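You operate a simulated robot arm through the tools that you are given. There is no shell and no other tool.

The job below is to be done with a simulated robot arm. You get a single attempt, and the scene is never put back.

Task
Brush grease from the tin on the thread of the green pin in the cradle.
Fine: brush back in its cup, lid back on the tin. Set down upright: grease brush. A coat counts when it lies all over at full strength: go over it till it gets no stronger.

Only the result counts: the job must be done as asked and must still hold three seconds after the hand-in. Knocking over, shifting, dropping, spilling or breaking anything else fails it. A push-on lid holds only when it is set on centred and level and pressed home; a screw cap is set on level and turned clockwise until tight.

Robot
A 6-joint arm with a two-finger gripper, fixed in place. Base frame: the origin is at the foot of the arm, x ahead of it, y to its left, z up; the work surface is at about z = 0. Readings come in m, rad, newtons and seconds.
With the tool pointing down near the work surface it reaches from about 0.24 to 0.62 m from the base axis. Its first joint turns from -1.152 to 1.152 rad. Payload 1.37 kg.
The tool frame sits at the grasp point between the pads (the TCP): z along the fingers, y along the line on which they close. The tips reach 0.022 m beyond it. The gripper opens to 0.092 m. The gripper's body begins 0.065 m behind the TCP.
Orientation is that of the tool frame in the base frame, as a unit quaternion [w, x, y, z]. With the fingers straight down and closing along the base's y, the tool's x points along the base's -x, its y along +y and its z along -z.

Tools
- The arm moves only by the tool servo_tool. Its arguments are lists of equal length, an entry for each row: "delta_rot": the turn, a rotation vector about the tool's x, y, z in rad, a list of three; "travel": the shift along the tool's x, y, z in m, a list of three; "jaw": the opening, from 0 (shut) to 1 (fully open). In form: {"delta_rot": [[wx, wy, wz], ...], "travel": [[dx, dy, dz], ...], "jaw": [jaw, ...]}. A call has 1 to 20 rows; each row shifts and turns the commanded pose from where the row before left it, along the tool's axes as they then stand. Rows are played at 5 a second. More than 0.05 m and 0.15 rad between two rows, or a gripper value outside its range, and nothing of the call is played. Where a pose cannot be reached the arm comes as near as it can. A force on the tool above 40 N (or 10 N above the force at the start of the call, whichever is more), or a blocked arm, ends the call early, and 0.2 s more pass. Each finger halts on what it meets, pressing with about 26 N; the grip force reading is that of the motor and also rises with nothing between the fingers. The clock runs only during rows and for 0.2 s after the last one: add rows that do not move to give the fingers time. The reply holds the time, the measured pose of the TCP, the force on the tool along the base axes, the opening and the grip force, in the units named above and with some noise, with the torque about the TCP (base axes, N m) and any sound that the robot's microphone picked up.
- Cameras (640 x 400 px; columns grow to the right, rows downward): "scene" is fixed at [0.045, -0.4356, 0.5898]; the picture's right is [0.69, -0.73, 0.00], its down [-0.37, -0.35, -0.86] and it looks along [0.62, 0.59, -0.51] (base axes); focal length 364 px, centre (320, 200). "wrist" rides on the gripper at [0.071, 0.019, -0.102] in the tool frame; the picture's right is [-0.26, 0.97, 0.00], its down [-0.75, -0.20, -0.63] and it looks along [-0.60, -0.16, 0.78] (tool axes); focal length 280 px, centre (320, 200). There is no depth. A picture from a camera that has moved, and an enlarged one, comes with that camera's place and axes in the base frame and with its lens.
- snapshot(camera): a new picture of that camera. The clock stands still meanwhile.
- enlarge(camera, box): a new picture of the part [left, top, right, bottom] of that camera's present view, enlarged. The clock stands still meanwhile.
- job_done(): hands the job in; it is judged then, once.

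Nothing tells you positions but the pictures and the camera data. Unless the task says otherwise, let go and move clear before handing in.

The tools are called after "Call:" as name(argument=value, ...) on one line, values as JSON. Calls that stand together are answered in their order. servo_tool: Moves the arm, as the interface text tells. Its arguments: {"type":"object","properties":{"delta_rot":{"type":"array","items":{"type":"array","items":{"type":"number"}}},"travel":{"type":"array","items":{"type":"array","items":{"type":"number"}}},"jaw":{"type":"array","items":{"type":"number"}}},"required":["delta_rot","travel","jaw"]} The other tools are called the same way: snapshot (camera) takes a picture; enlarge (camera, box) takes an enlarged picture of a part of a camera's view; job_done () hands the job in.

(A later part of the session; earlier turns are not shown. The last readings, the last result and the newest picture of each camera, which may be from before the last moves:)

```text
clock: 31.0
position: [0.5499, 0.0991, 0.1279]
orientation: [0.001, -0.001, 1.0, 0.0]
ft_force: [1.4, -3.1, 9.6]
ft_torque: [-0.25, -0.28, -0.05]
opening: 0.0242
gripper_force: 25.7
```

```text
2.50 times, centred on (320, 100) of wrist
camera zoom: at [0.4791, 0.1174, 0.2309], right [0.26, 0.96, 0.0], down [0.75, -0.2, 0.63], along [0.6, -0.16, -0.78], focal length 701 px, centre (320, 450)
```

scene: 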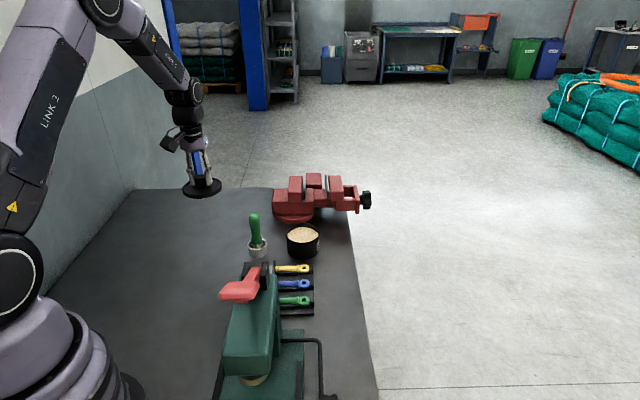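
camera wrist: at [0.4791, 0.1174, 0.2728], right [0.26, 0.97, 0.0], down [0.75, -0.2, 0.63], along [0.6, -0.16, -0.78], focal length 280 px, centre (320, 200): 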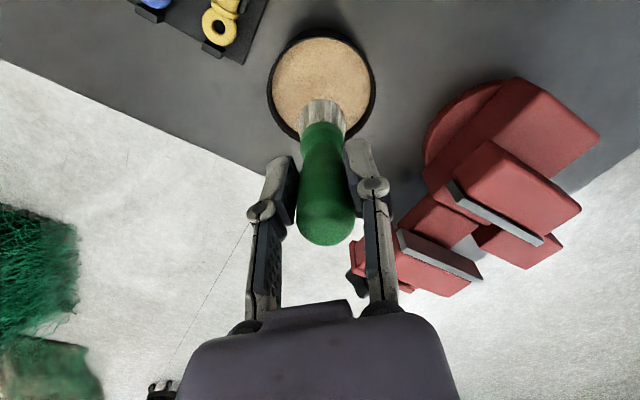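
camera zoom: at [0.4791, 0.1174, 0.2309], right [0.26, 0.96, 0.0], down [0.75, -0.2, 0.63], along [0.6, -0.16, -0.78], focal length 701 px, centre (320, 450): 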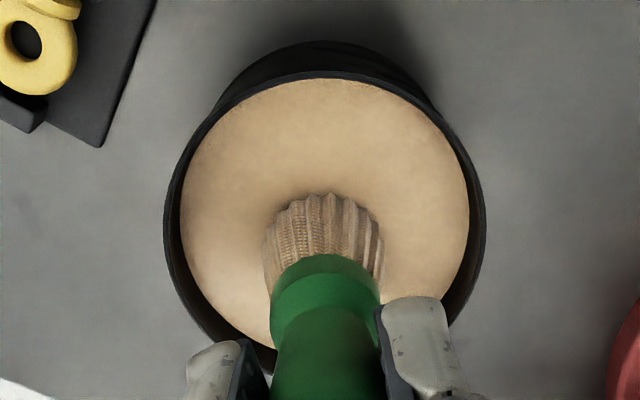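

The bristles have turned brown with grease. I'll lift out and go above the green pin's thread, near (0.383, -0.001).

Call:
servo_tool(delta_rot=[[0, 0, 0], [0, 0, 0], [0, 0, 0], [0, 0, 0], [0, 0, 0], [0, 0, 0], [0, 0, 0], [0, 0, 0], [0, 0, 0], [0, 0, 0]], travel=[[0, 0, -0.01], [0, 0, -0.02], [0, 0, -0.025], [0.0336, -0.02, 0], [0.0336, -0.02, 0], [0.0336, -0.02, 0], [0.0336, -0.02, 0], [0.0336, -0.02, 0], [0, 0, 0.03], [0, 0, 0]], jaw=[0, 0, 0, 0, 0, 0, 0, 0, 0, 0])

Call:
snapshot(camera="wrist")

Call:
enlarge(camera="wrist", box=[220, 20, 420, 180])

Call:
enlarge(camera="scene", box=[200, 200, 340, 340])

```text
clock: 33.2
position: [0.3805, -0.0001, 0.1518]
orientation: [0.0, 0.0, 1.0, 0.0]
ft_force: [-0.1, -0.2, 0.0]
ft_torque: [0.01, -0.01, 0.0]
opening: 0.0243
gripper_force: 25.9
```

```text
taken
camera wrist: at [0.3089, 0.0191, 0.2541], right [0.26, 0.97, 0.0], down [0.75, -0.2, 0.63], along [0.6, -0.16, -0.78], focal length 280 px, centre (320, 200)
```

wrist: 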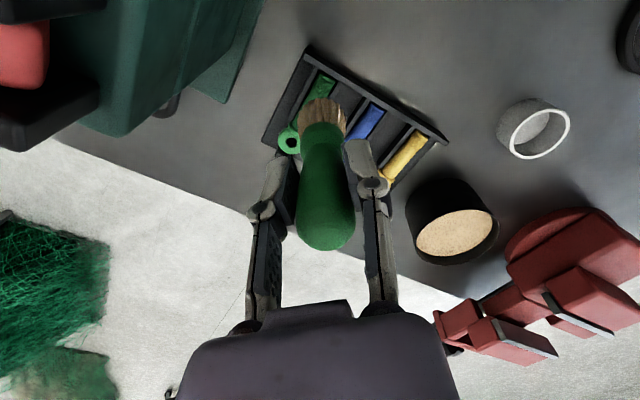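

```text
2.50 times, centred on (320, 100) of wrist
camera zoom: at [0.3089, 0.0191, 0.2541], right [0.26, 0.97, 0.0], down [0.75, -0.2, 0.63], along [0.6, -0.16, -0.78], focal length 701 px, centre (320, 450)
```

zoom: 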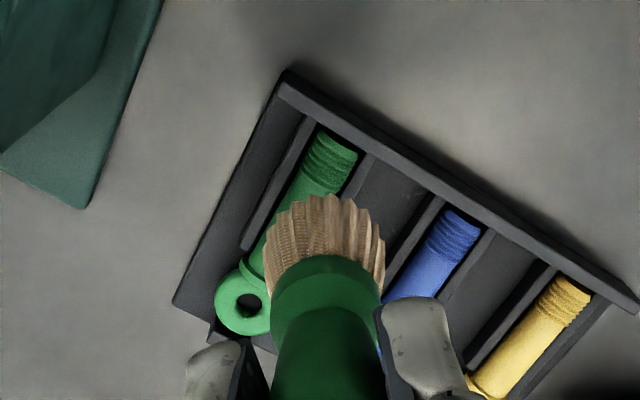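

```text
2.86 times, centred on (270, 270) of scene
camera zoom: at [0.045, -0.4356, 0.5898], right [0.69, -0.73, 0.0], down [-0.37, -0.35, -0.86], along [0.62, 0.59, -0.51], focal length 1040 px, centre (463, 0)
```

zoom: 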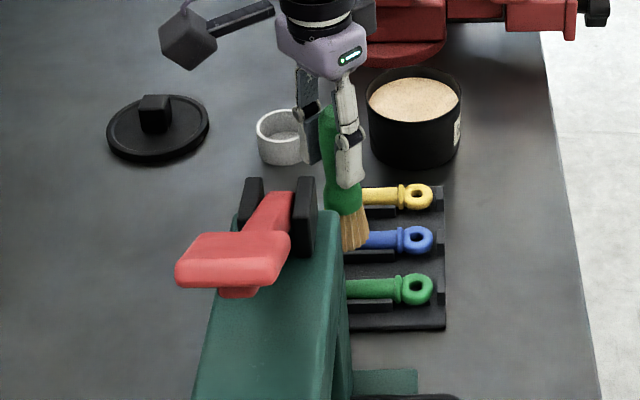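

The brush is above the pin; the thread runs from about (0.372, 0.009) at the wall to (0.384, -0.001). I'll shift slightly off the wall and lower gently until contact.

Call:
servo_tool(delta_rot=[[0, 0, 0], [0, 0, 0], [0, 0, 0], [0, 0, 0]], travel=[[-0.0017, -0.0024, 0.015], [0, 0, 0.012], [0, 0, 0.007], [0, 0, 0]], jaw=[0, 0, 0, 0])

Call:
enlarge(camera="wrist", box=[220, 20, 420, 180])

Call:
enlarge(camera="scene", box=[250, 240, 330, 320])

```text
clock: 34.2
position: [0.3835, -0.0039, 0.1195]
orientation: [0.001, 0.0, 1.0, 0.0]
ft_force: [0.2, 0.2, -0.1]
ft_torque: [-0.02, 0.02, 0.01]
opening: 0.0244
gripper_force: 26.2
```

```text
2.50 times, centred on (320, 100) of wrist
camera zoom: at [0.3123, 0.016, 0.2211], right [0.26, 0.97, 0.0], down [0.75, -0.2, 0.63], along [0.6, -0.16, -0.78], focal length 701 px, centre (320, 450)
```

zoom: 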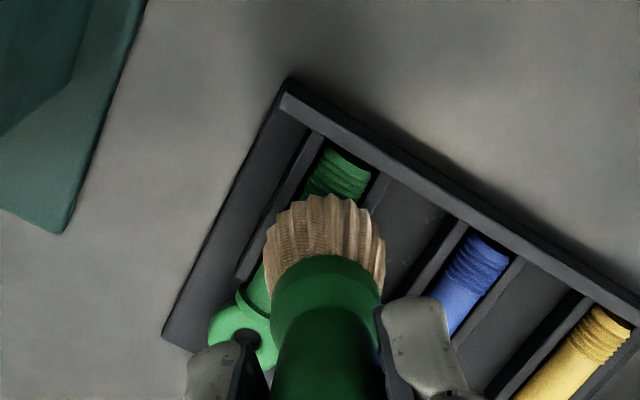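

```text
5.00 times, centred on (290, 280) of scene
camera zoom: at [0.045, -0.4356, 0.5898], right [0.69, -0.73, 0.0], down [-0.37, -0.35, -0.86], along [0.62, 0.59, -0.51], focal length 1821 px, centre (470, -200)
```

zoom: 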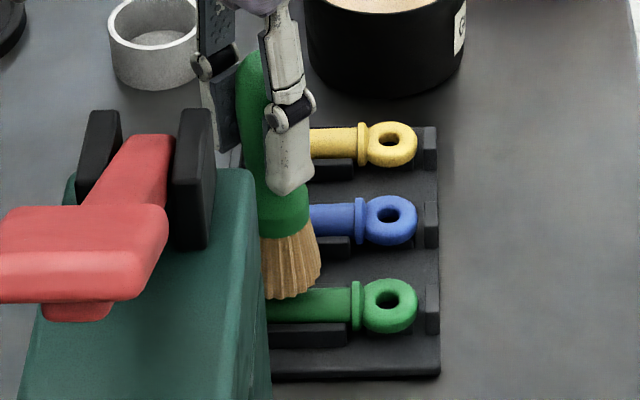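

Call:
servo_tool(delta_rot=[[0, 0, 0], [0, 0, 0], [0, 0, 0], [0, 0, 0], [0, 0, 0]], travel=[[0, 0, 0.0015], [0, 0, 0.0015], [0, 0, 0.001], [0, 0, 0.001], [0, 0, 0]], jaw=[0, 0, 0, 0, 0])

Call:
enlarge(camera="wrist", box=[220, 20, 420, 180])

Call:
enlarge(camera="scene", box=[250, 240, 330, 320])

```text
clock: 35.4
position: [0.3849, -0.0045, 0.1149]
orientation: [0.001, 0.0, 1.0, 0.0]
ft_force: [-0.4, 0.5, -0.9]
ft_torque: [0.01, 0.05, -0.02]
opening: 0.0245
gripper_force: 26.2
```

```text
2.50 times, centred on (320, 100) of wrist
camera zoom: at [0.3125, 0.0157, 0.2161], right [0.26, 0.97, 0.0], down [0.75, -0.2, 0.63], along [0.61, -0.16, -0.78], focal length 701 px, centre (320, 450)
```

zoom: 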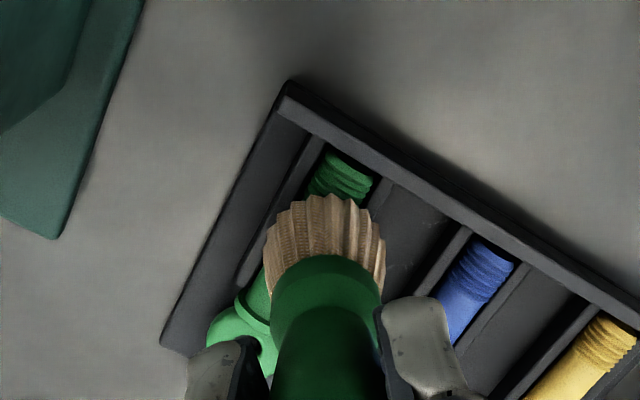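

```text
5.00 times, centred on (290, 280) of scene
camera zoom: at [0.045, -0.4356, 0.5898], right [0.69, -0.73, 0.0], down [-0.37, -0.35, -0.86], along [0.62, 0.59, -0.51], focal length 1821 px, centre (470, -200)
```

zoom: 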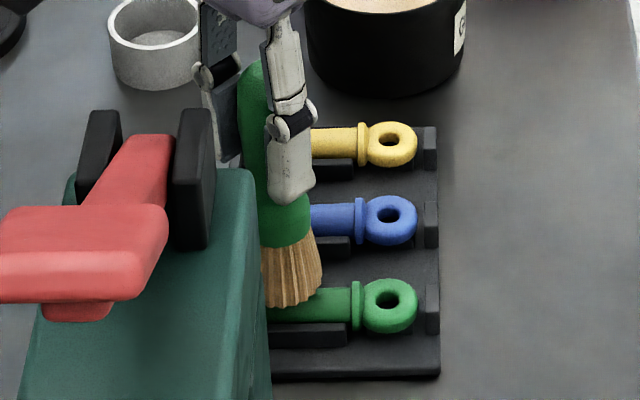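

The scene view shows the bristle end leaning about 6 mm toward +x relative to the grip axis. I'll correct by (-7.5, +2.4) mm so the bristles sit over the thread, then continue down.

Call:
servo_tool(delta_rot=[[0, 0, 0], [0, 0, 0], [0, 0, 0]], travel=[[0, 0, -0.003], [0.0075, 0.0024, 0], [0, 0, 0]], jaw=[0, 0, 0])

Call:
enlarge(camera="wrist", box=[220, 20, 420, 180])

Call:
enlarge(camera="scene", box=[250, 240, 330, 320])

```text
clock: 36.2
position: [0.3772, -0.0009, 0.1179]
orientation: [0.001, 0.0, 1.0, 0.0]
ft_force: [0.0, 0.0, -0.4]
ft_torque: [0.03, 0.02, 0.02]
opening: 0.0246
gripper_force: 26.1
```

```text
2.50 times, centred on (320, 100) of wrist
camera zoom: at [0.3055, 0.0181, 0.2192], right [0.26, 0.97, 0.0], down [0.75, -0.2, 0.63], along [0.6, -0.16, -0.78], focal length 701 px, centre (320, 450)
```

zoom: 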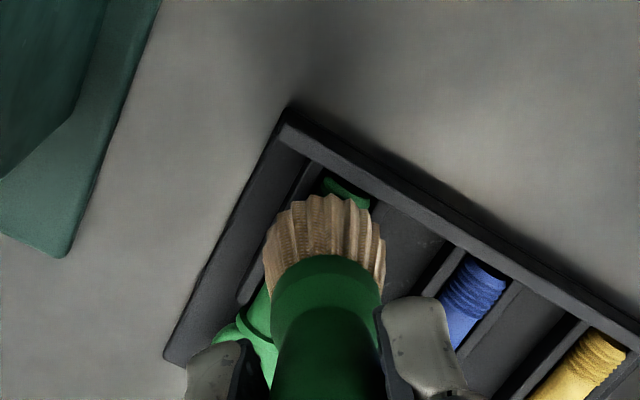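

```text
5.00 times, centred on (290, 280) of scene
camera zoom: at [0.045, -0.4356, 0.5898], right [0.69, -0.73, 0.0], down [-0.37, -0.35, -0.86], along [0.62, 0.59, -0.51], focal length 1821 px, centre (470, -200)
```

zoom: 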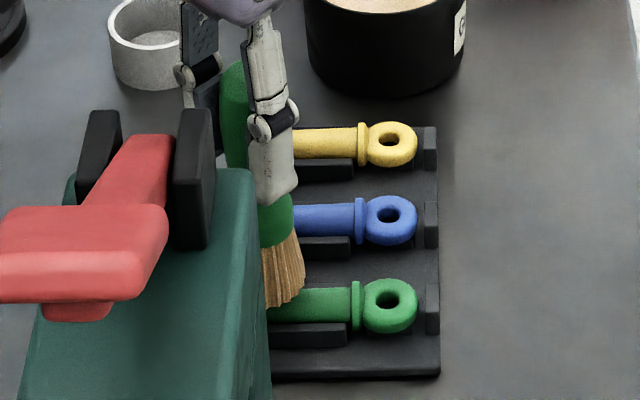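

Call:
servo_tool(delta_rot=[[0, 0, 0], [0, 0, 0], [0, 0, 0], [0, 0, 0]], travel=[[0, 0, 0.003], [0, 0, 0.001], [0, 0, 0.001], [0, 0, 0]], jaw=[0, 0, 0, 0])

Call:
enlarge(camera="wrist", box=[220, 20, 420, 180])

```text
clock: 37.2
position: [0.3766, -0.0005, 0.1128]
orientation: [0.001, 0.0, 1.0, 0.0]
ft_force: [-0.4, -1.0, -0.6]
ft_torque: [0.01, -0.01, 0.03]
opening: 0.0241
gripper_force: 26.1
```

```text
2.50 times, centred on (320, 100) of wrist
camera zoom: at [0.3055, 0.018, 0.2143], right [0.26, 0.97, 0.0], down [0.75, -0.2, 0.63], along [0.61, -0.16, -0.78], focal length 701 px, centre (320, 450)
```

zoom: 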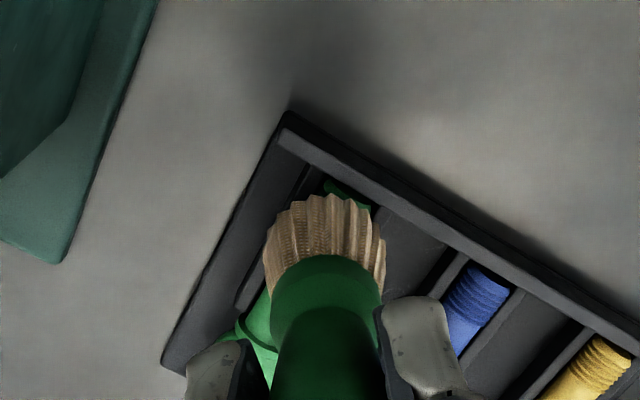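

Call:
servo_tool(delta_rot=[[0, 0, 0], [0, 0, 0], [0, 0, 0]], travel=[[0, 0, 0.001], [0, 0, 0.001], [0, 0, 0]], jaw=[0, 0, 0])

Call:
enlarge(camera="scene", box=[250, 240, 330, 320])

```text
clock: 38.0
position: [0.3774, -0.0012, 0.1109]
orientation: [0.001, 0.0, 1.0, 0.0]
ft_force: [0.8, 0.0, -0.8]
ft_torque: [-0.01, 0.04, 0.01]
opening: 0.0242
gripper_force: 26.2
```

```text
5.00 times, centred on (290, 280) of scene
camera zoom: at [0.045, -0.4356, 0.5898], right [0.69, -0.73, 0.0], down [-0.37, -0.35, -0.86], along [0.62, 0.59, -0.51], focal length 1821 px, centre (470, -200)
```

zoom: 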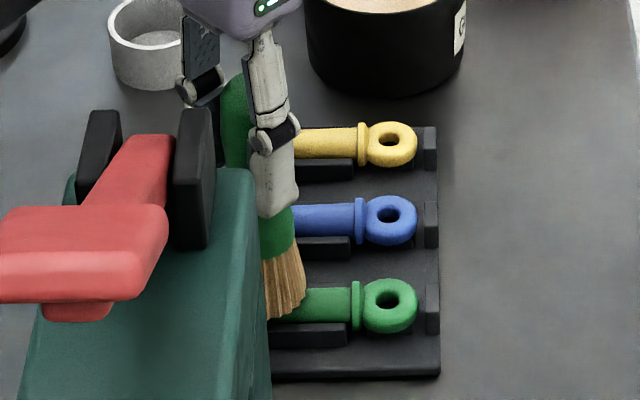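

Call:
servo_tool(delta_rot=[[0, 0, 0], [0, 0, 0], [0, 0, 0]], travel=[[0, 0, 0.001], [0, 0, 0.001], [0, 0, 0]], jaw=[0, 0, 0])

Call:
enlarge(camera="scene", box=[260, 270, 320, 320])

```text
clock: 38.8
position: [0.3767, -0.001, 0.1076]
orientation: [0.001, 0.001, 1.0, -0.001]
ft_force: [-1.7, 1.4, 7.8]
ft_torque: [0.05, -0.03, 0.02]
opening: 0.0242
gripper_force: 26.3
```

```text
8.00 times, centred on (290, 295) of scene
camera zoom: at [0.0449, -0.4355, 0.5898], right [0.69, -0.73, 0.0], down [-0.37, -0.35, -0.86], along [0.62, 0.59, -0.51], focal length 2913 px, centre (560, -560)
```

zoom: 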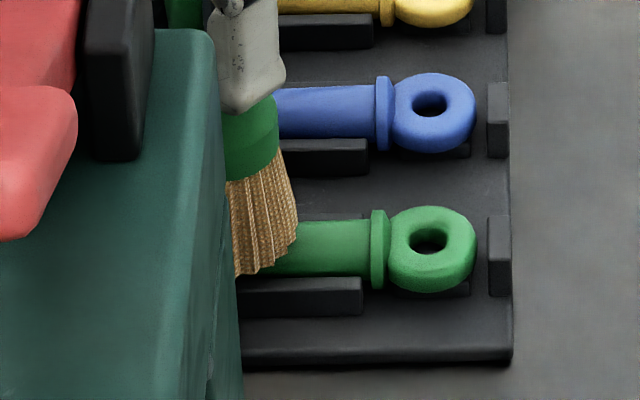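

Light contact (7.8 N). I'll ease off half a millimetre and brush along the pin axis with small strokes, then lift and look.

Call:
servo_tool(delta_rot=[[0, 0, 0], [0, 0, 0], [0, 0, 0], [0, 0, 0], [0, 0, 0], [0, 0, 0], [0, 0, 0], [0, 0, 0], [0, 0, 0], [0, 0, 0], [0, 0, 0]], travel=[[0, 0, -0.0003], [-0.002, -0.002, 0], [-0.002, -0.002, 0], [0.002, 0.002, 0], [0.002, 0.002, 0], [-0.002, -0.002, 0], [-0.002, -0.002, 0], [0.002, 0.002, 0], [0.002, 0.002, 0], [0, 0, 0], [0, 0, 0]], jaw=[0, 0, 0, 0, 0, 0, 0, 0, 0, 0, 0])

Call:
servo_tool(delta_rot=[[0, 0, 0], [0, 0, 0], [0, 0, 0], [0, 0, 0]], travel=[[0, 0, -0.02], [0, 0, -0.025], [-0.03, 0, 0], [0, 0, 0]], jaw=[0, 0, 0, 0])

Call:
snapshot(camera="wrist")

Call:
enlarge(camera="wrist", box=[220, 20, 420, 180])

```text
clock: 41.2
position: [0.3782, -0.0009, 0.1092]
orientation: [0.001, 0.001, 1.0, 0.0]
ft_force: [0.2, -0.3, -1.3]
ft_torque: [0.01, -0.01, -0.05]
opening: 0.0243
gripper_force: 25.8
```

```text
clock: 42.2
position: [0.4077, -0.0008, 0.1536]
orientation: [0.001, 0.0, 1.0, 0.0]
ft_force: [0.1, -0.4, -1.4]
ft_torque: [0.0, -0.03, -0.02]
opening: 0.0243
gripper_force: 25.8
```

```text
taken
camera wrist: at [0.3363, 0.018, 0.2564], right [0.26, 0.97, 0.0], down [0.75, -0.2, 0.63], along [0.6, -0.16, -0.78], focal length 280 px, centre (320, 200)
```

wrist: 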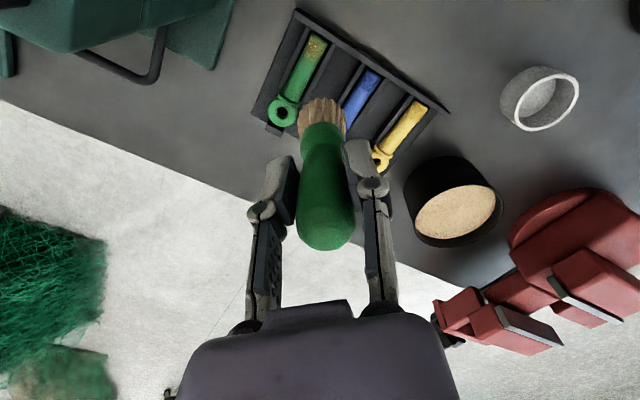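

```text
2.50 times, centred on (320, 100) of wrist
camera zoom: at [0.3363, 0.018, 0.2564], right [0.26, 0.97, 0.0], down [0.75, -0.2, 0.63], along [0.6, -0.16, -0.78], focal length 701 px, centre (320, 450)
```

zoom: 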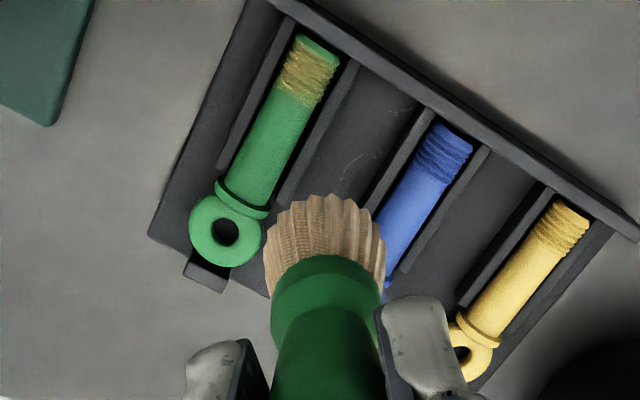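

Call:
enlarge(camera="wrist", box=[290, 22, 350, 82])

```text
6.67 times, centred on (320, 52) of wrist
camera zoom: at [0.3363, 0.018, 0.2564], right [0.26, 0.97, 0.0], down [0.75, -0.2, 0.63], along [0.6, -0.16, -0.78], focal length 1869 px, centre (320, 1187)
```

zoom: 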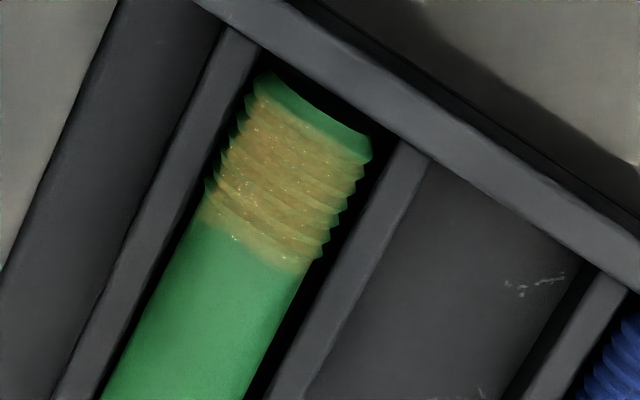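

The grease has taken on the thread, still thin and a bit short at the end and the sides. I'll make another pass slightly nearer the wall with strokes along and across.

Call:
servo_tool(delta_rot=[[0, 0, 0], [0, 0, 0], [0, 0, 0], [0, 0, 0], [0, 0, 0]], travel=[[0.0318, 0.0018, 0], [0, 0, 0.025], [0, 0, 0.015], [0, 0, 0.0045], [0, 0, 0.0005]], jaw=[0, 0, 0, 0, 0])

Call:
enlarge(camera="wrist", box=[240, 50, 400, 150])

```text
clock: 43.4
position: [0.3753, 0.0007, 0.1101]
orientation: [0.002, -0.001, 1.0, 0.0]
ft_force: [-1.6, 1.2, 7.4]
ft_torque: [-0.05, -0.07, -0.04]
opening: 0.0244
gripper_force: 25.7
```

```text
4.00 times, centred on (320, 100) of wrist
camera zoom: at [0.3044, 0.0197, 0.2107], right [0.26, 0.97, 0.0], down [0.75, -0.2, 0.63], along [0.61, -0.16, -0.78], focal length 1122 px, centre (320, 600)
```

zoom: 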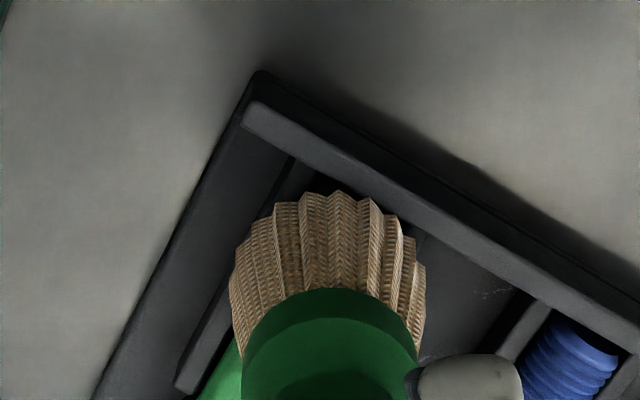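

Call:
servo_tool(delta_rot=[[0, 0, 0], [0, 0, 0], [0, 0, 0], [0, 0, 0], [0, 0, 0], [0, 0, 0], [0, 0, 0], [0, 0, 0], [0, 0, 0], [0, 0, 0], [0, 0, 0], [0, 0, 0], [0, 0, 0], [0, 0, 0], [0, 0, 0], [0, 0, 0], [0, 0, 0], [0, 0, 0]], travel=[[0, 0, -0.0003], [-0.0014, -0.0014, 0], [-0.0014, -0.0014, 0], [0.0014, 0.0014, 0], [0.0014, 0.0014, 0], [-0.0014, 0.0014, 0], [-0.0014, -0.0014, 0], [-0.0014, -0.0014, 0], [0.0014, 0.0014, 0], [0.0014, 0.0014, 0], [0.0014, -0.0014, 0], [0.0014, -0.0014, 0], [-0.0014, -0.0014, 0], [-0.0014, -0.0014, 0], [0.0014, 0.0014, 0], [0.0014, 0.0014, 0], [-0.0014, 0.0014, 0], [0, 0, 0]], jaw=[0, 0, 0, 0, 0, 0, 0, 0, 0, 0, 0, 0, 0, 0, 0, 0, 0, 0])

Call:
servo_tool(delta_rot=[[0, 0, 0], [0, 0, 0], [0, 0, 0], [0, 0, 0]], travel=[[0, 0, -0.02], [0, 0, -0.025], [-0.0318, -0.0018, 0], [0, 0, 0]], jaw=[0, 0, 0, 0])

Call:
enlarge(camera="wrist", box=[290, 22, 350, 82])

Call:
snapshot(camera="wrist")

```text
clock: 47.2
position: [0.3756, 0.0007, 0.1097]
orientation: [0.001, 0.0, 1.0, 0.0]
ft_force: [-0.3, -0.5, -1.4]
ft_torque: [0.06, -0.02, 0.01]
opening: 0.0244
gripper_force: 25.9
```

```text
clock: 48.2
position: [0.407, -0.001, 0.154]
orientation: [0.001, 0.0, 1.0, 0.0]
ft_force: [-0.4, -1.1, -0.6]
ft_torque: [0.0, -0.04, 0.01]
opening: 0.0244
gripper_force: 26.3
```

```text
6.67 times, centred on (320, 52) of wrist
camera zoom: at [0.336, 0.0179, 0.2569], right [0.26, 0.97, 0.0], down [0.75, -0.2, 0.63], along [0.6, -0.16, -0.78], focal length 1869 px, centre (320, 1187)
```

zoom: 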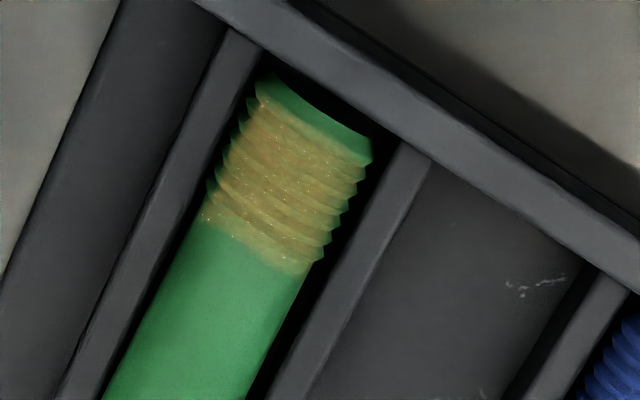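

```text
taken
camera wrist: at [0.336, 0.0179, 0.2569], right [0.26, 0.97, 0.0], down [0.75, -0.2, 0.63], along [0.6, -0.16, -0.78], focal length 280 px, centre (320, 200)
```

wrist: 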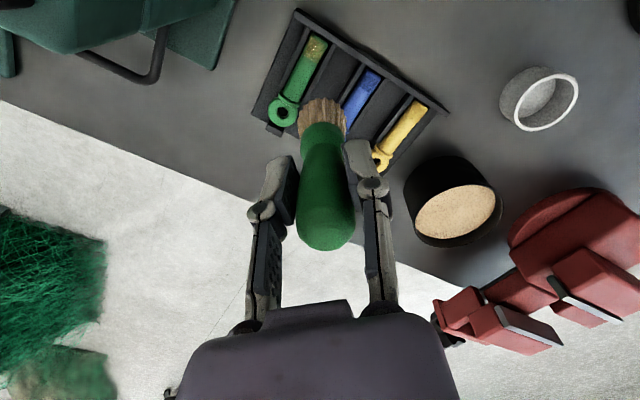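

The coated band now matches the thread but it may not be at full strength yet. I'll re-dip the brush and go over it again with steady light contact.

Call:
servo_tool(delta_rot=[[0, 0, 0], [0, 0, 0], [0, 0, 0], [0, 0, 0], [0, 0, 0], [0, 0, 0], [0, 0, 0], [0, 0, 0], [0, 0, 0], [0, 0, 0], [0, 0, 0], [0, 0, 0], [0, 0, 0]], travel=[[0, 0, -0.03], [-0.0345, 0.0252, 0], [-0.0345, 0.0252, 0], [-0.0345, 0.0252, 0], [-0.0345, 0.0252, 0], [0, 0, 0.025], [0, 0, 0.02], [0, 0, 0.0075], [0, 0, 0.001], [0, 0, 0], [0, 0, -0.02], [0, 0, -0.0335], [0, 0, 0]], jaw=[0, 0, 0, 0, 0, 0, 0, 0, 0, 0, 0, 0, 0])

Call:
enlarge(camera="scene", box=[250, 180, 350, 280])

```text
clock: 51.0
position: [0.5452, 0.0992, 0.1862]
orientation: [0.0, 0.0, 1.0, 0.0]
ft_force: [0.0, 0.7, -0.9]
ft_torque: [0.0, 0.02, -0.02]
opening: 0.0243
gripper_force: 25.7
```

```text
4.00 times, centred on (300, 230) of scene
camera zoom: at [0.045, -0.4356, 0.5898], right [0.69, -0.73, 0.0], down [-0.37, -0.35, -0.86], along [0.62, 0.59, -0.51], focal length 1457 px, centre (400, 80)
```

zoom: 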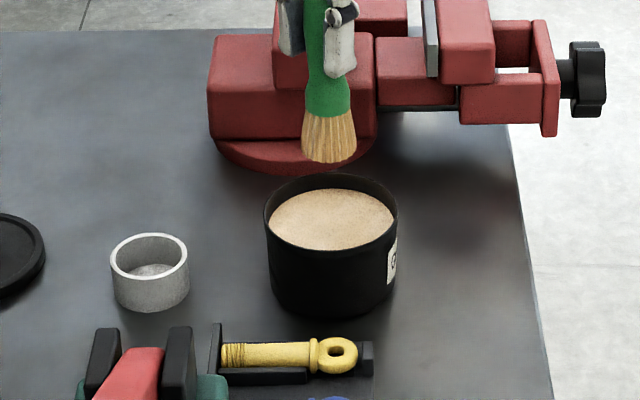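

Call:
servo_tool(delta_rot=[[0, 0, 0], [0, 0, 0], [0, 0, 0], [0, 0, 0], [0, 0, 0], [0, 0, 0], [0, 0, 0], [0, 0, 0], [0, 0, 0], [0, 0, 0]], travel=[[0.034, -0.0198, 0], [0.034, -0.0198, 0], [0.034, -0.0198, 0], [0.034, -0.0198, 0], [0.034, -0.0198, 0], [0, 0, 0.03], [0, 0, 0.025], [0, 0, 0.015], [0, 0, 0.005], [0, 0, 0]], jaw=[0, 0, 0, 0, 0, 0, 0, 0, 0, 0])

```text
clock: 53.2
position: [0.3741, 0.0001, 0.1104]
orientation: [0.001, 0.0, 1.0, 0.0]
ft_force: [-0.5, -0.3, -1.2]
ft_torque: [-0.01, -0.01, 0.0]
opening: 0.0245
gripper_force: 26.6
```

Call:
servo_tool(delta_rot=[[0, 0, 0], [0, 0, 0], [0, 0, 0]], travel=[[0, 0, 0.0005], [0, 0, 0.0005], [0, 0, 0]], jaw=[0, 0, 0])

```text
clock: 54.0
position: [0.375, -0.0001, 0.1091]
orientation: [0.002, 0.0, 1.0, -0.001]
ft_force: [0.6, 0.4, 0.2]
ft_torque: [0.01, -0.02, 0.01]
opening: 0.0242
gripper_force: 26.2
```

Call:
servo_tool(delta_rot=[[0, 0, 0], [0, 0, 0], [0, 0, 0], [0, 0, 0], [0, 0, 0], [0, 0, 0], [0, 0, 0], [0, 0, 0]], travel=[[0, 0, 0.0005], [-0.002, -0.002, 0], [-0.002, -0.002, 0], [-0.002, -0.002, 0], [0.002, 0.002, 0], [0.002, 0.002, 0], [0.002, 0.002, 0], [-0.002, -0.002, 0]], jaw=[0, 0, 0, 0, 0, 0, 0, 0])

```text
clock: 55.8
position: [0.3764, -0.0009, 0.1084]
orientation: [0.001, 0.001, 1.0, 0.0]
ft_force: [-0.8, 2.7, 20.9]
ft_torque: [0.03, -0.13, 0.0]
opening: 0.0241
gripper_force: 26.1
```

Call:
servo_tool(delta_rot=[[0, 0, 0], [0, 0, 0], [0, 0, 0], [0, 0, 0], [0, 0, 0], [0, 0, 0], [0, 0, 0], [0, 0, 0], [0, 0, 0], [0, 0, 0], [0, 0, 0], [0, 0, 0], [0, 0, 0]], travel=[[0, 0, -0.0006], [0.002, 0.002, 0], [-0.0014, 0.0014, 0], [-0.002, -0.002, 0], [-0.002, -0.002, 0], [0.002, 0.002, 0], [0.002, 0.002, 0], [0.0028, -0.0028, 0], [-0.002, -0.002, 0], [-0.002, -0.002, 0], [0.002, 0.002, 0], [0.002, 0.002, 0], [-0.0014, 0.0014, 0]], jaw=[0, 0, 0, 0, 0, 0, 0, 0, 0, 0, 0, 0, 0])

Call:
servo_tool(delta_rot=[[0, 0, 0], [0, 0, 0], [0, 0, 0], [0, 0, 0]], travel=[[0, 0, -0.02], [0, 0, -0.0259], [-0.0318, -0.0018, 0], [0, 0, 0]], jaw=[0, 0, 0, 0])

Call:
enlarge(camera="wrist", box=[290, 22, 350, 82])

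Call:
enlarge(camera="wrist", box=[220, 0, 420, 140])

```text
clock: 58.6
position: [0.3745, 0.0005, 0.1084]
orientation: [0.001, 0.0, 1.0, 0.0]
ft_force: [-1.1, -0.2, -0.6]
ft_torque: [-0.04, 0.01, 0.0]
opening: 0.024
gripper_force: 26.1
```

```text
clock: 59.6
position: [0.4066, 0.0006, 0.1539]
orientation: [0.001, 0.0, 1.0, 0.001]
ft_force: [-0.3, -0.6, -0.4]
ft_torque: [0.02, 0.0, 0.01]
opening: 0.0243
gripper_force: 26.0
```

```text
6.67 times, centred on (320, 52) of wrist
camera zoom: at [0.336, 0.0189, 0.2554], right [0.26, 0.97, 0.0], down [0.75, -0.2, 0.63], along [0.6, -0.16, -0.78], focal length 1869 px, centre (320, 1187)
```

zoom: 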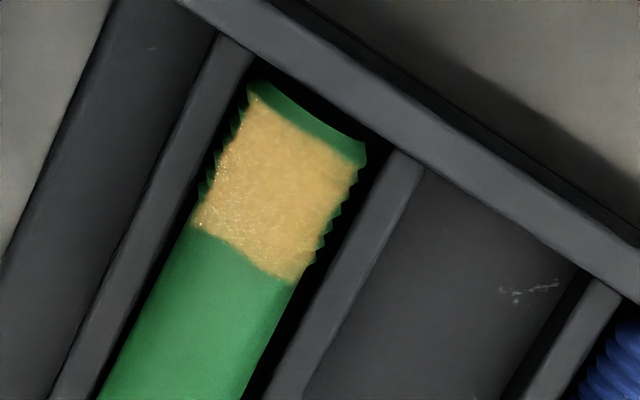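

```text
2.86 times, centred on (320, 70) of wrist
camera zoom: at [0.336, 0.0189, 0.2554], right [0.26, 0.97, 0.0], down [0.75, -0.2, 0.63], along [0.6, -0.16, -0.78], focal length 801 px, centre (320, 571)
```

zoom: 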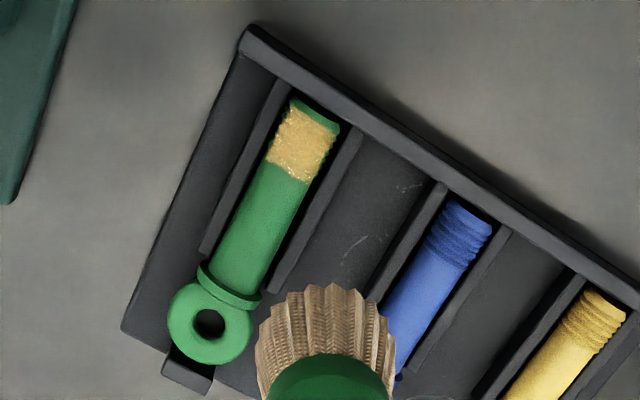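

The coat is far stronger now over the whole thread band. I'll do another dip and pass to check it gets no stronger.

Call:
servo_tool(delta_rot=[[0, 0, 0], [0, 0, 0], [0, 0, 0], [0, 0, 0], [0, 0, 0], [0, 0, 0], [0, 0, 0], [0, 0, 0], [0, 0, 0], [0, 0, 0], [0, 0, 0], [0, 0, 0], [0, 0, 0]], travel=[[0, 0, -0.03], [-0.0345, 0.0252, 0], [-0.0345, 0.0252, 0], [-0.0345, 0.0252, 0], [-0.0345, 0.0252, 0], [0, 0, 0.025], [0, 0, 0.02], [0, 0, 0.0075], [0, 0, 0.001], [0, 0, 0], [0, 0, -0.02], [0, 0, -0.0335], [0, 0, 0]], jaw=[0, 0, 0, 0, 0, 0, 0, 0, 0, 0, 0, 0, 0])

Call:
servo_tool(delta_rot=[[0, 0, 0], [0, 0, 0], [0, 0, 0], [0, 0, 0], [0, 0, 0], [0, 0, 0], [0, 0, 0], [0, 0, 0], [0, 0, 0], [0, 0, 0], [0, 0, 0]], travel=[[0.034, -0.0198, 0], [0.034, -0.0198, 0], [0.034, -0.0198, 0], [0.034, -0.0198, 0], [0.034, -0.0198, 0], [0, 0, 0.03], [0, 0, 0.025], [0, 0, 0.015], [0, 0, 0.005], [0, 0, 0.001], [0, 0, 0]], jaw=[0, 0, 0, 0, 0, 0, 0, 0, 0, 0, 0])

Call:
servo_tool(delta_rot=[[0, 0, 0], [0, 0, 0], [0, 0, 0], [0, 0, 0], [0, 0, 0], [0, 0, 0], [0, 0, 0], [0, 0, 0], [0, 0, 0], [0, 0, 0], [0, 0, 0], [0, 0, 0], [0, 0, 0], [0, 0, 0], [0, 0, 0], [0, 0, 0], [0, 0, 0], [0, 0, 0]], travel=[[0, 0, 0.0003], [-0.002, -0.002, 0], [-0.002, -0.002, 0], [-0.002, -0.002, 0], [0.002, 0.002, 0], [0.002, 0.002, 0], [0.002, 0.002, 0], [-0.0014, 0.0014, 0], [-0.002, -0.002, 0], [-0.002, -0.002, 0], [0.002, 0.002, 0], [0.002, 0.002, 0], [0.0028, -0.0028, 0], [-0.002, -0.002, 0], [-0.002, -0.002, 0], [0.002, 0.002, 0], [0.002, 0.002, 0], [-0.0014, 0.0014, 0]], jaw=[0, 0, 0, 0, 0, 0, 0, 0, 0, 0, 0, 0, 0, 0, 0, 0, 0, 0])

Call:
servo_tool(delta_rot=[[0, 0, 0], [0, 0, 0], [0, 0, 0], [0, 0, 0]], travel=[[0, 0, -0.02], [0, 0, -0.0263], [-0.0318, -0.0018, 0], [0, 0, 0]], jaw=[0, 0, 0, 0])

Call:
enlarge(camera="wrist", box=[290, 22, 350, 82])

Call:
enlarge(camera="wrist", box=[220, 0, 420, 140])

```text
clock: 62.4
position: [0.5465, 0.0991, 0.1858]
orientation: [0.001, -0.001, 1.0, -0.001]
ft_force: [0.3, 0.1, -1.0]
ft_torque: [0.01, 0.05, 0.0]
opening: 0.0242
gripper_force: 26.4
```

```text
clock: 64.8
position: [0.3735, 0.0006, 0.1084]
orientation: [0.002, 0.0, 1.0, -0.001]
ft_force: [-1.8, 1.5, 6.5]
ft_torque: [0.03, 0.02, 0.01]
opening: 0.0243
gripper_force: 26.4
```

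```text
clock: 68.6
position: [0.3733, 0.0013, 0.1095]
orientation: [0.001, 0.0, 1.0, 0.001]
ft_force: [-0.5, -0.2, 0.3]
ft_torque: [0.01, 0.01, -0.01]
opening: 0.024
gripper_force: 26.1
```

```text
clock: 69.6
position: [0.4065, -0.0016, 0.1544]
orientation: [0.001, 0.0, 1.0, -0.001]
ft_force: [-0.1, -0.2, -0.2]
ft_torque: [-0.02, 0.0, -0.01]
opening: 0.0244
gripper_force: 25.9
```

```text
6.67 times, centred on (320, 52) of wrist
camera zoom: at [0.3349, 0.018, 0.2567], right [0.26, 0.97, 0.0], down [0.75, -0.2, 0.63], along [0.6, -0.16, -0.78], focal length 1869 px, centre (320, 1187)
```

zoom: 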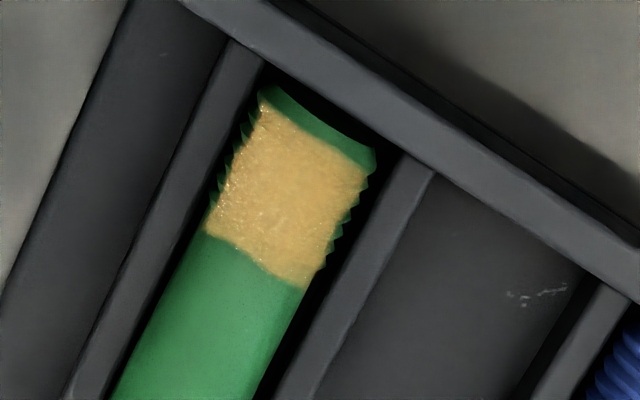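

```text
2.86 times, centred on (320, 70) of wrist
camera zoom: at [0.3349, 0.018, 0.2567], right [0.26, 0.97, 0.0], down [0.75, -0.2, 0.63], along [0.6, -0.16, -0.78], focal length 801 px, centre (320, 571)
```

zoom: 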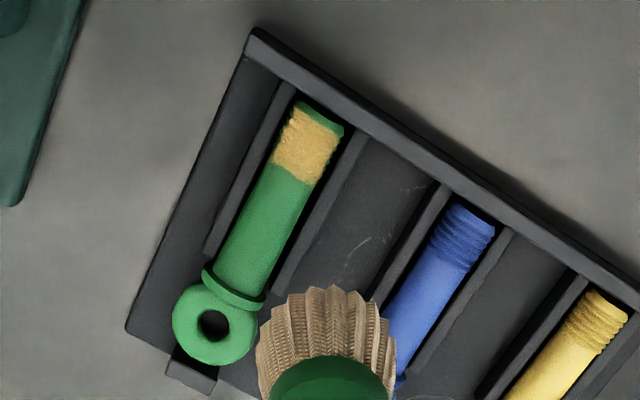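

The coat hardly changed on that pass. One more dip and pass to be sure it's saturated.

Call:
servo_tool(delta_rot=[[0, 0, 0], [0, 0, 0], [0, 0, 0], [0, 0, 0], [0, 0, 0], [0, 0, 0], [0, 0, 0], [0, 0, 0], [0, 0, 0], [0, 0, 0], [0, 0, 0], [0, 0, 0], [0, 0, 0]], travel=[[0, 0, -0.03], [-0.0345, 0.0252, 0], [-0.0345, 0.0252, 0], [-0.0345, 0.0252, 0], [-0.0345, 0.0252, 0], [0, 0, 0.025], [0, 0, 0.02], [0, 0, 0.0075], [0, 0, 0.001], [0, 0, 0], [0, 0, -0.02], [0, 0, -0.0335], [0, 0, 0]], jaw=[0, 0, 0, 0, 0, 0, 0, 0, 0, 0, 0, 0, 0])

Call:
servo_tool(delta_rot=[[0, 0, 0], [0, 0, 0], [0, 0, 0], [0, 0, 0], [0, 0, 0], [0, 0, 0], [0, 0, 0], [0, 0, 0], [0, 0, 0], [0, 0, 0], [0, 0, 0]], travel=[[0.034, -0.0198, 0], [0.034, -0.0198, 0], [0.034, -0.0198, 0], [0.034, -0.0198, 0], [0.034, -0.0198, 0], [0, 0, 0.03], [0, 0, 0.025], [0, 0, 0.015], [0, 0, 0.005], [0, 0, 0.001], [0, 0, 0]], jaw=[0, 0, 0, 0, 0, 0, 0, 0, 0, 0, 0])

Call:
servo_tool(delta_rot=[[0, 0, 0], [0, 0, 0], [0, 0, 0], [0, 0, 0], [0, 0, 0], [0, 0, 0], [0, 0, 0], [0, 0, 0], [0, 0, 0], [0, 0, 0], [0, 0, 0], [0, 0, 0], [0, 0, 0], [0, 0, 0], [0, 0, 0], [0, 0, 0], [0, 0, 0], [0, 0, 0]], travel=[[0, 0, 0.0004], [-0.002, -0.002, 0], [-0.002, -0.002, 0], [-0.002, -0.002, 0], [0.002, 0.002, 0], [0.002, 0.002, 0], [0.002, 0.002, 0], [-0.0014, 0.0014, 0], [-0.002, -0.002, 0], [-0.002, -0.002, 0], [0.002, 0.002, 0], [0.002, 0.002, 0], [0.0028, -0.0028, 0], [-0.002, -0.002, 0], [-0.002, -0.002, 0], [0.002, 0.002, 0], [0.002, 0.002, 0], [-0.0014, 0.0014, 0]], jaw=[0, 0, 0, 0, 0, 0, 0, 0, 0, 0, 0, 0, 0, 0, 0, 0, 0, 0])

Call:
servo_tool(delta_rot=[[0, 0, 0], [0, 0, 0], [0, 0, 0], [0, 0, 0]], travel=[[0, 0, -0.02], [0, 0, -0.0264], [-0.0318, -0.0018, 0], [0, 0, 0]], jaw=[0, 0, 0, 0])

Call:
enlarge(camera="wrist", box=[290, 22, 350, 82])

Call:
enlarge(camera="scene", box=[190, 180, 350, 330])

```text
clock: 72.4
position: [0.5432, 0.1001, 0.1859]
orientation: [0.001, 0.0, 1.0, 0.0]
ft_force: [-0.9, 0.7, -1.4]
ft_torque: [0.03, 0.02, 0.0]
opening: 0.0242
gripper_force: 25.8
```

```text
clock: 74.8
position: [0.3751, -0.0003, 0.1075]
orientation: [0.001, 0.001, 1.0, 0.0]
ft_force: [-3.3, 1.2, 9.9]
ft_torque: [-0.03, 0.01, -0.04]
opening: 0.0244
gripper_force: 25.5
```

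```text
clock: 78.6
position: [0.3743, 0.0001, 0.1086]
orientation: [0.002, 0.0, 1.0, 0.0]
ft_force: [-1.3, -0.9, 2.2]
ft_torque: [-0.08, 0.01, 0.0]
opening: 0.0245
gripper_force: 26.1
```

```text
clock: 79.6
position: [0.4075, -0.0019, 0.1542]
orientation: [0.001, 0.001, 1.0, 0.0]
ft_force: [-0.1, -0.3, -0.7]
ft_torque: [0.0, 0.0, 0.03]
opening: 0.0244
gripper_force: 26.2
```

```text
6.67 times, centred on (320, 52) of wrist
camera zoom: at [0.3351, 0.0172, 0.256], right [0.26, 0.97, 0.0], down [0.75, -0.2, 0.63], along [0.6, -0.16, -0.78], focal length 1869 px, centre (320, 1187)
```

zoom: 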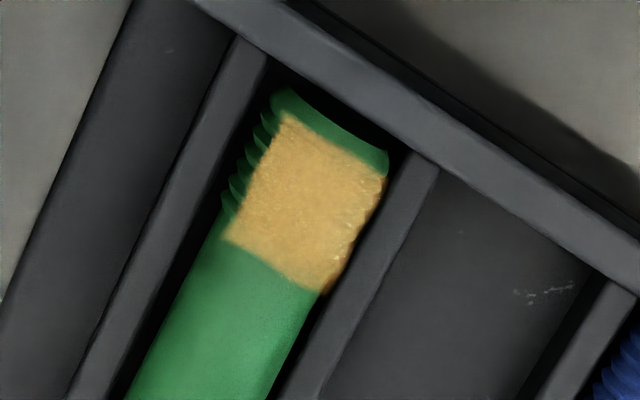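

```text
2.67 times, centred on (270, 255) of scene
camera zoom: at [0.045, -0.4356, 0.5898], right [0.69, -0.73, 0.0], down [-0.37, -0.35, -0.86], along [0.62, 0.59, -0.51], focal length 971 px, centre (453, 53)
```

zoom: 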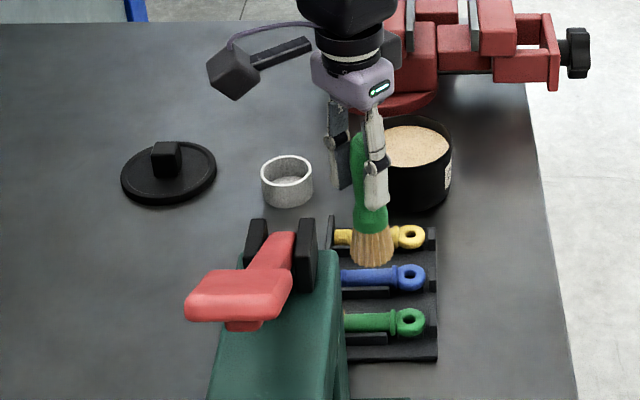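

The coat looks no stronger than before, so it's saturated. Now I'll carry the brush above its cup and check alignment and tilt.

Call:
servo_tool(delta_rot=[[0, 0, 0], [0, 0, 0], [0, 0, 0], [0, 0, 0], [0, 0, 0], [0, 0, 0], [0, 0, 0], [0, 0, 0]], travel=[[0, 0, -0.03], [-0.0096, 0.0358, 0], [-0.0096, 0.0358, 0], [-0.0096, 0.0358, 0], [-0.0095, 0.0358, 0], [-0.0095, 0.0357, 0], [0, 0, 0.035], [0, 0, 0]], jaw=[0, 0, 0, 0, 0, 0, 0, 0])

Call:
enlarge(camera="scene", box=[210, 180, 310, 280])

Call:
enlarge(camera="wrist", box=[220, 20, 420, 260])

```text
clock: 81.4
position: [0.4574, 0.1773, 0.1473]
orientation: [0.001, 0.0, 1.0, 0.0]
ft_force: [-0.7, 0.7, 0.0]
ft_torque: [-0.02, 0.04, -0.01]
opening: 0.0244
gripper_force: 26.0
```

```text
4.00 times, centred on (260, 230) of scene
camera zoom: at [0.045, -0.4355, 0.5898], right [0.69, -0.73, 0.0], down [-0.37, -0.35, -0.86], along [0.62, 0.59, -0.51], focal length 1457 px, centre (560, 80)
```

zoom: 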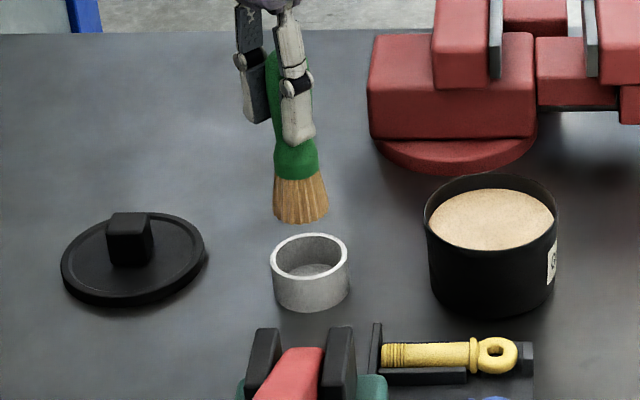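

```text
1.67 times, centred on (320, 140) of wrist
camera zoom: at [0.3852, 0.1966, 0.2486], right [0.26, 0.97, 0.0], down [0.75, -0.2, 0.63], along [0.6, -0.16, -0.78], focal length 467 px, centre (320, 300)
```

zoom: 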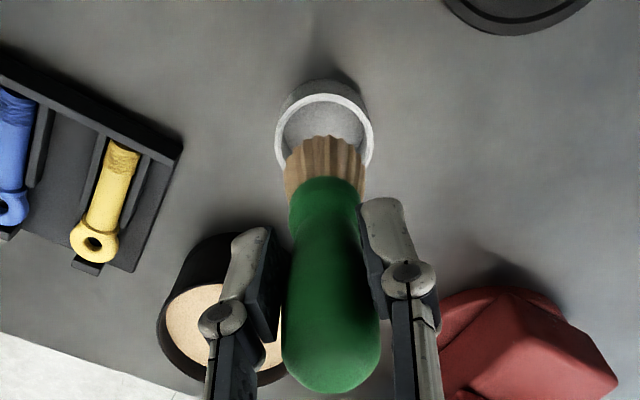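

Call:
enlarge(camera="wrist", box=[220, 20, 420, 180])

Call:
enlarge(camera="scene", box=[235, 180, 295, 270])

```text
2.50 times, centred on (320, 100) of wrist
camera zoom: at [0.3852, 0.1966, 0.2486], right [0.26, 0.97, 0.0], down [0.75, -0.2, 0.63], along [0.6, -0.16, -0.78], focal length 701 px, centre (320, 450)
```

zoom: 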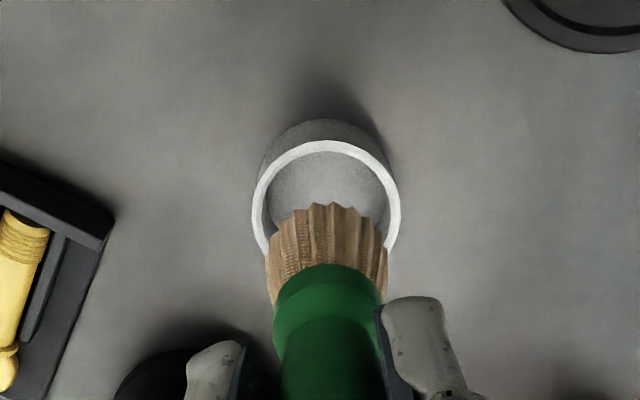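

```text
4.44 times, centred on (265, 225) of scene
camera zoom: at [0.045, -0.4355, 0.5898], right [0.69, -0.73, 0.0], down [-0.37, -0.35, -0.86], along [0.62, 0.59, -0.51], focal length 1618 px, centre (564, 89)
```

zoom: 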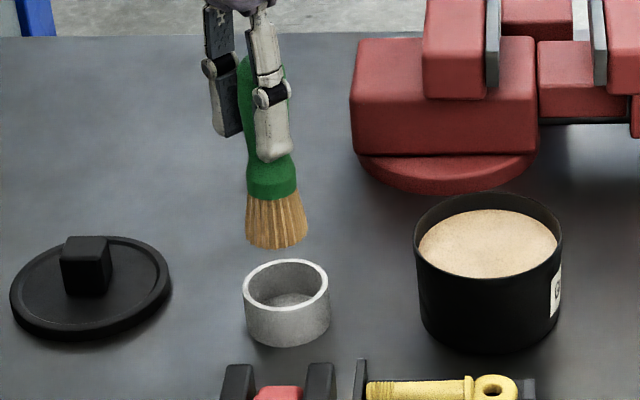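

The brush appears to have slipped slightly in the hand (about 2 mm). I'll correct the lateral position and lower it to just above the rim for a check.

Call:
servo_tool(delta_rot=[[0, 0, 0], [0, 0, 0], [0, 0, 0]], travel=[[-0.0022, -0.0007, 0.012], [0, 0, 0.01], [0, 0, 0]], jaw=[0, 0, 0])

Call:
enlarge(camera="wrist", box=[220, 20, 420, 180])

Call:
enlarge(camera="scene", box=[235, 200, 295, 270])

```text
clock: 82.2
position: [0.4576, 0.1771, 0.1274]
orientation: [0.001, 0.001, 1.0, 0.0]
ft_force: [-0.7, -0.5, -0.4]
ft_torque: [0.0, 0.01, -0.01]
opening: 0.0241
gripper_force: 26.2
```

```text
2.50 times, centred on (320, 100) of wrist
camera zoom: at [0.3863, 0.1957, 0.2281], right [0.26, 0.97, 0.0], down [0.75, -0.2, 0.63], along [0.61, -0.16, -0.78], focal length 701 px, centre (320, 450)
```

zoom: 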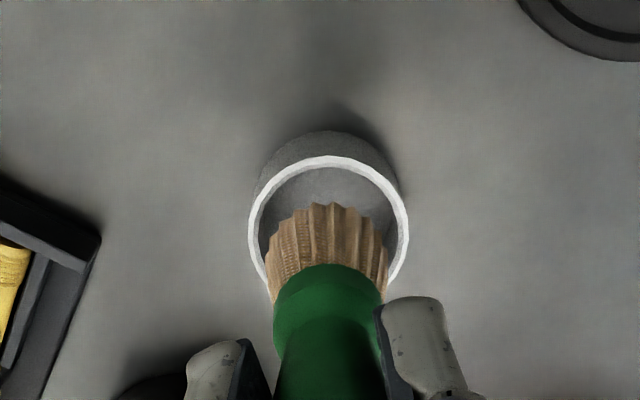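

```text
5.71 times, centred on (265, 235) of scene
camera zoom: at [0.045, -0.4355, 0.5898], right [0.69, -0.73, 0.0], down [-0.37, -0.35, -0.86], along [0.62, 0.59, -0.51], focal length 2081 px, centre (634, 0)
```

zoom: 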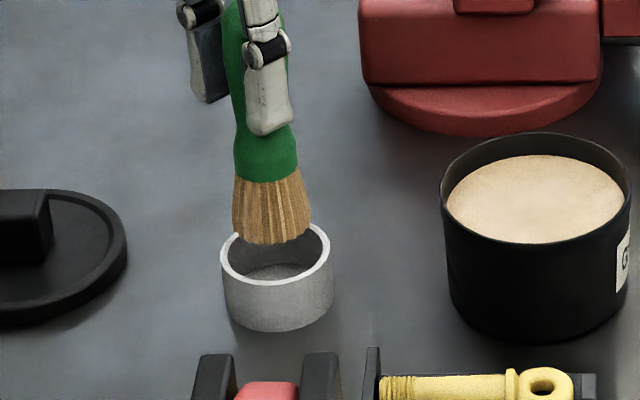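

Call:
servo_tool(delta_rot=[[0, 0, 0], [0, 0, 0], [0, 0, 0]], travel=[[0, 0, 0.007], [0, 0, 0.005], [0, 0, 0]], jaw=[0, 0, 0])

Call:
enlarge(camera="wrist", box=[220, 20, 420, 180])

Call:
enlarge(camera="scene", box=[235, 200, 295, 270])

```text
clock: 83.0
position: [0.4564, 0.178, 0.115]
orientation: [0.0, 0.0, 1.0, 0.0]
ft_force: [0.1, -0.5, 0.3]
ft_torque: [0.0, 0.04, 0.03]
opening: 0.0241
gripper_force: 26.1
```

```text
2.50 times, centred on (320, 100) of wrist
camera zoom: at [0.3845, 0.1958, 0.2168], right [0.26, 0.97, 0.0], down [0.75, -0.2, 0.63], along [0.6, -0.16, -0.78], focal length 701 px, centre (320, 450)
```

zoom: 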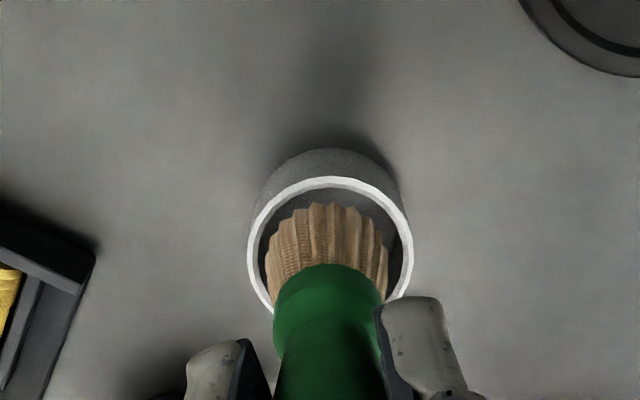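

```text
5.71 times, centred on (265, 235) of scene
camera zoom: at [0.045, -0.4355, 0.5898], right [0.69, -0.73, 0.0], down [-0.37, -0.35, -0.86], along [0.62, 0.59, -0.51], focal length 2081 px, centre (634, 0)
```

zoom: 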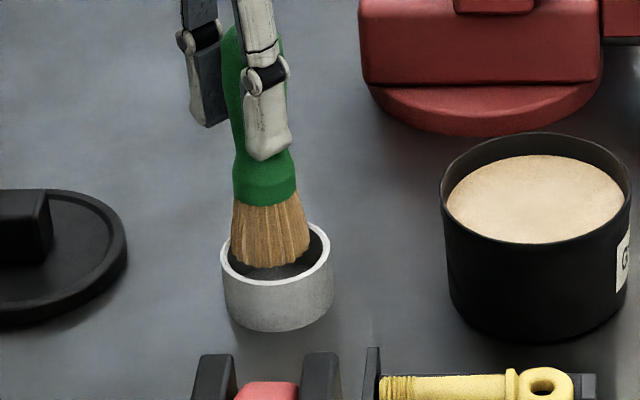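

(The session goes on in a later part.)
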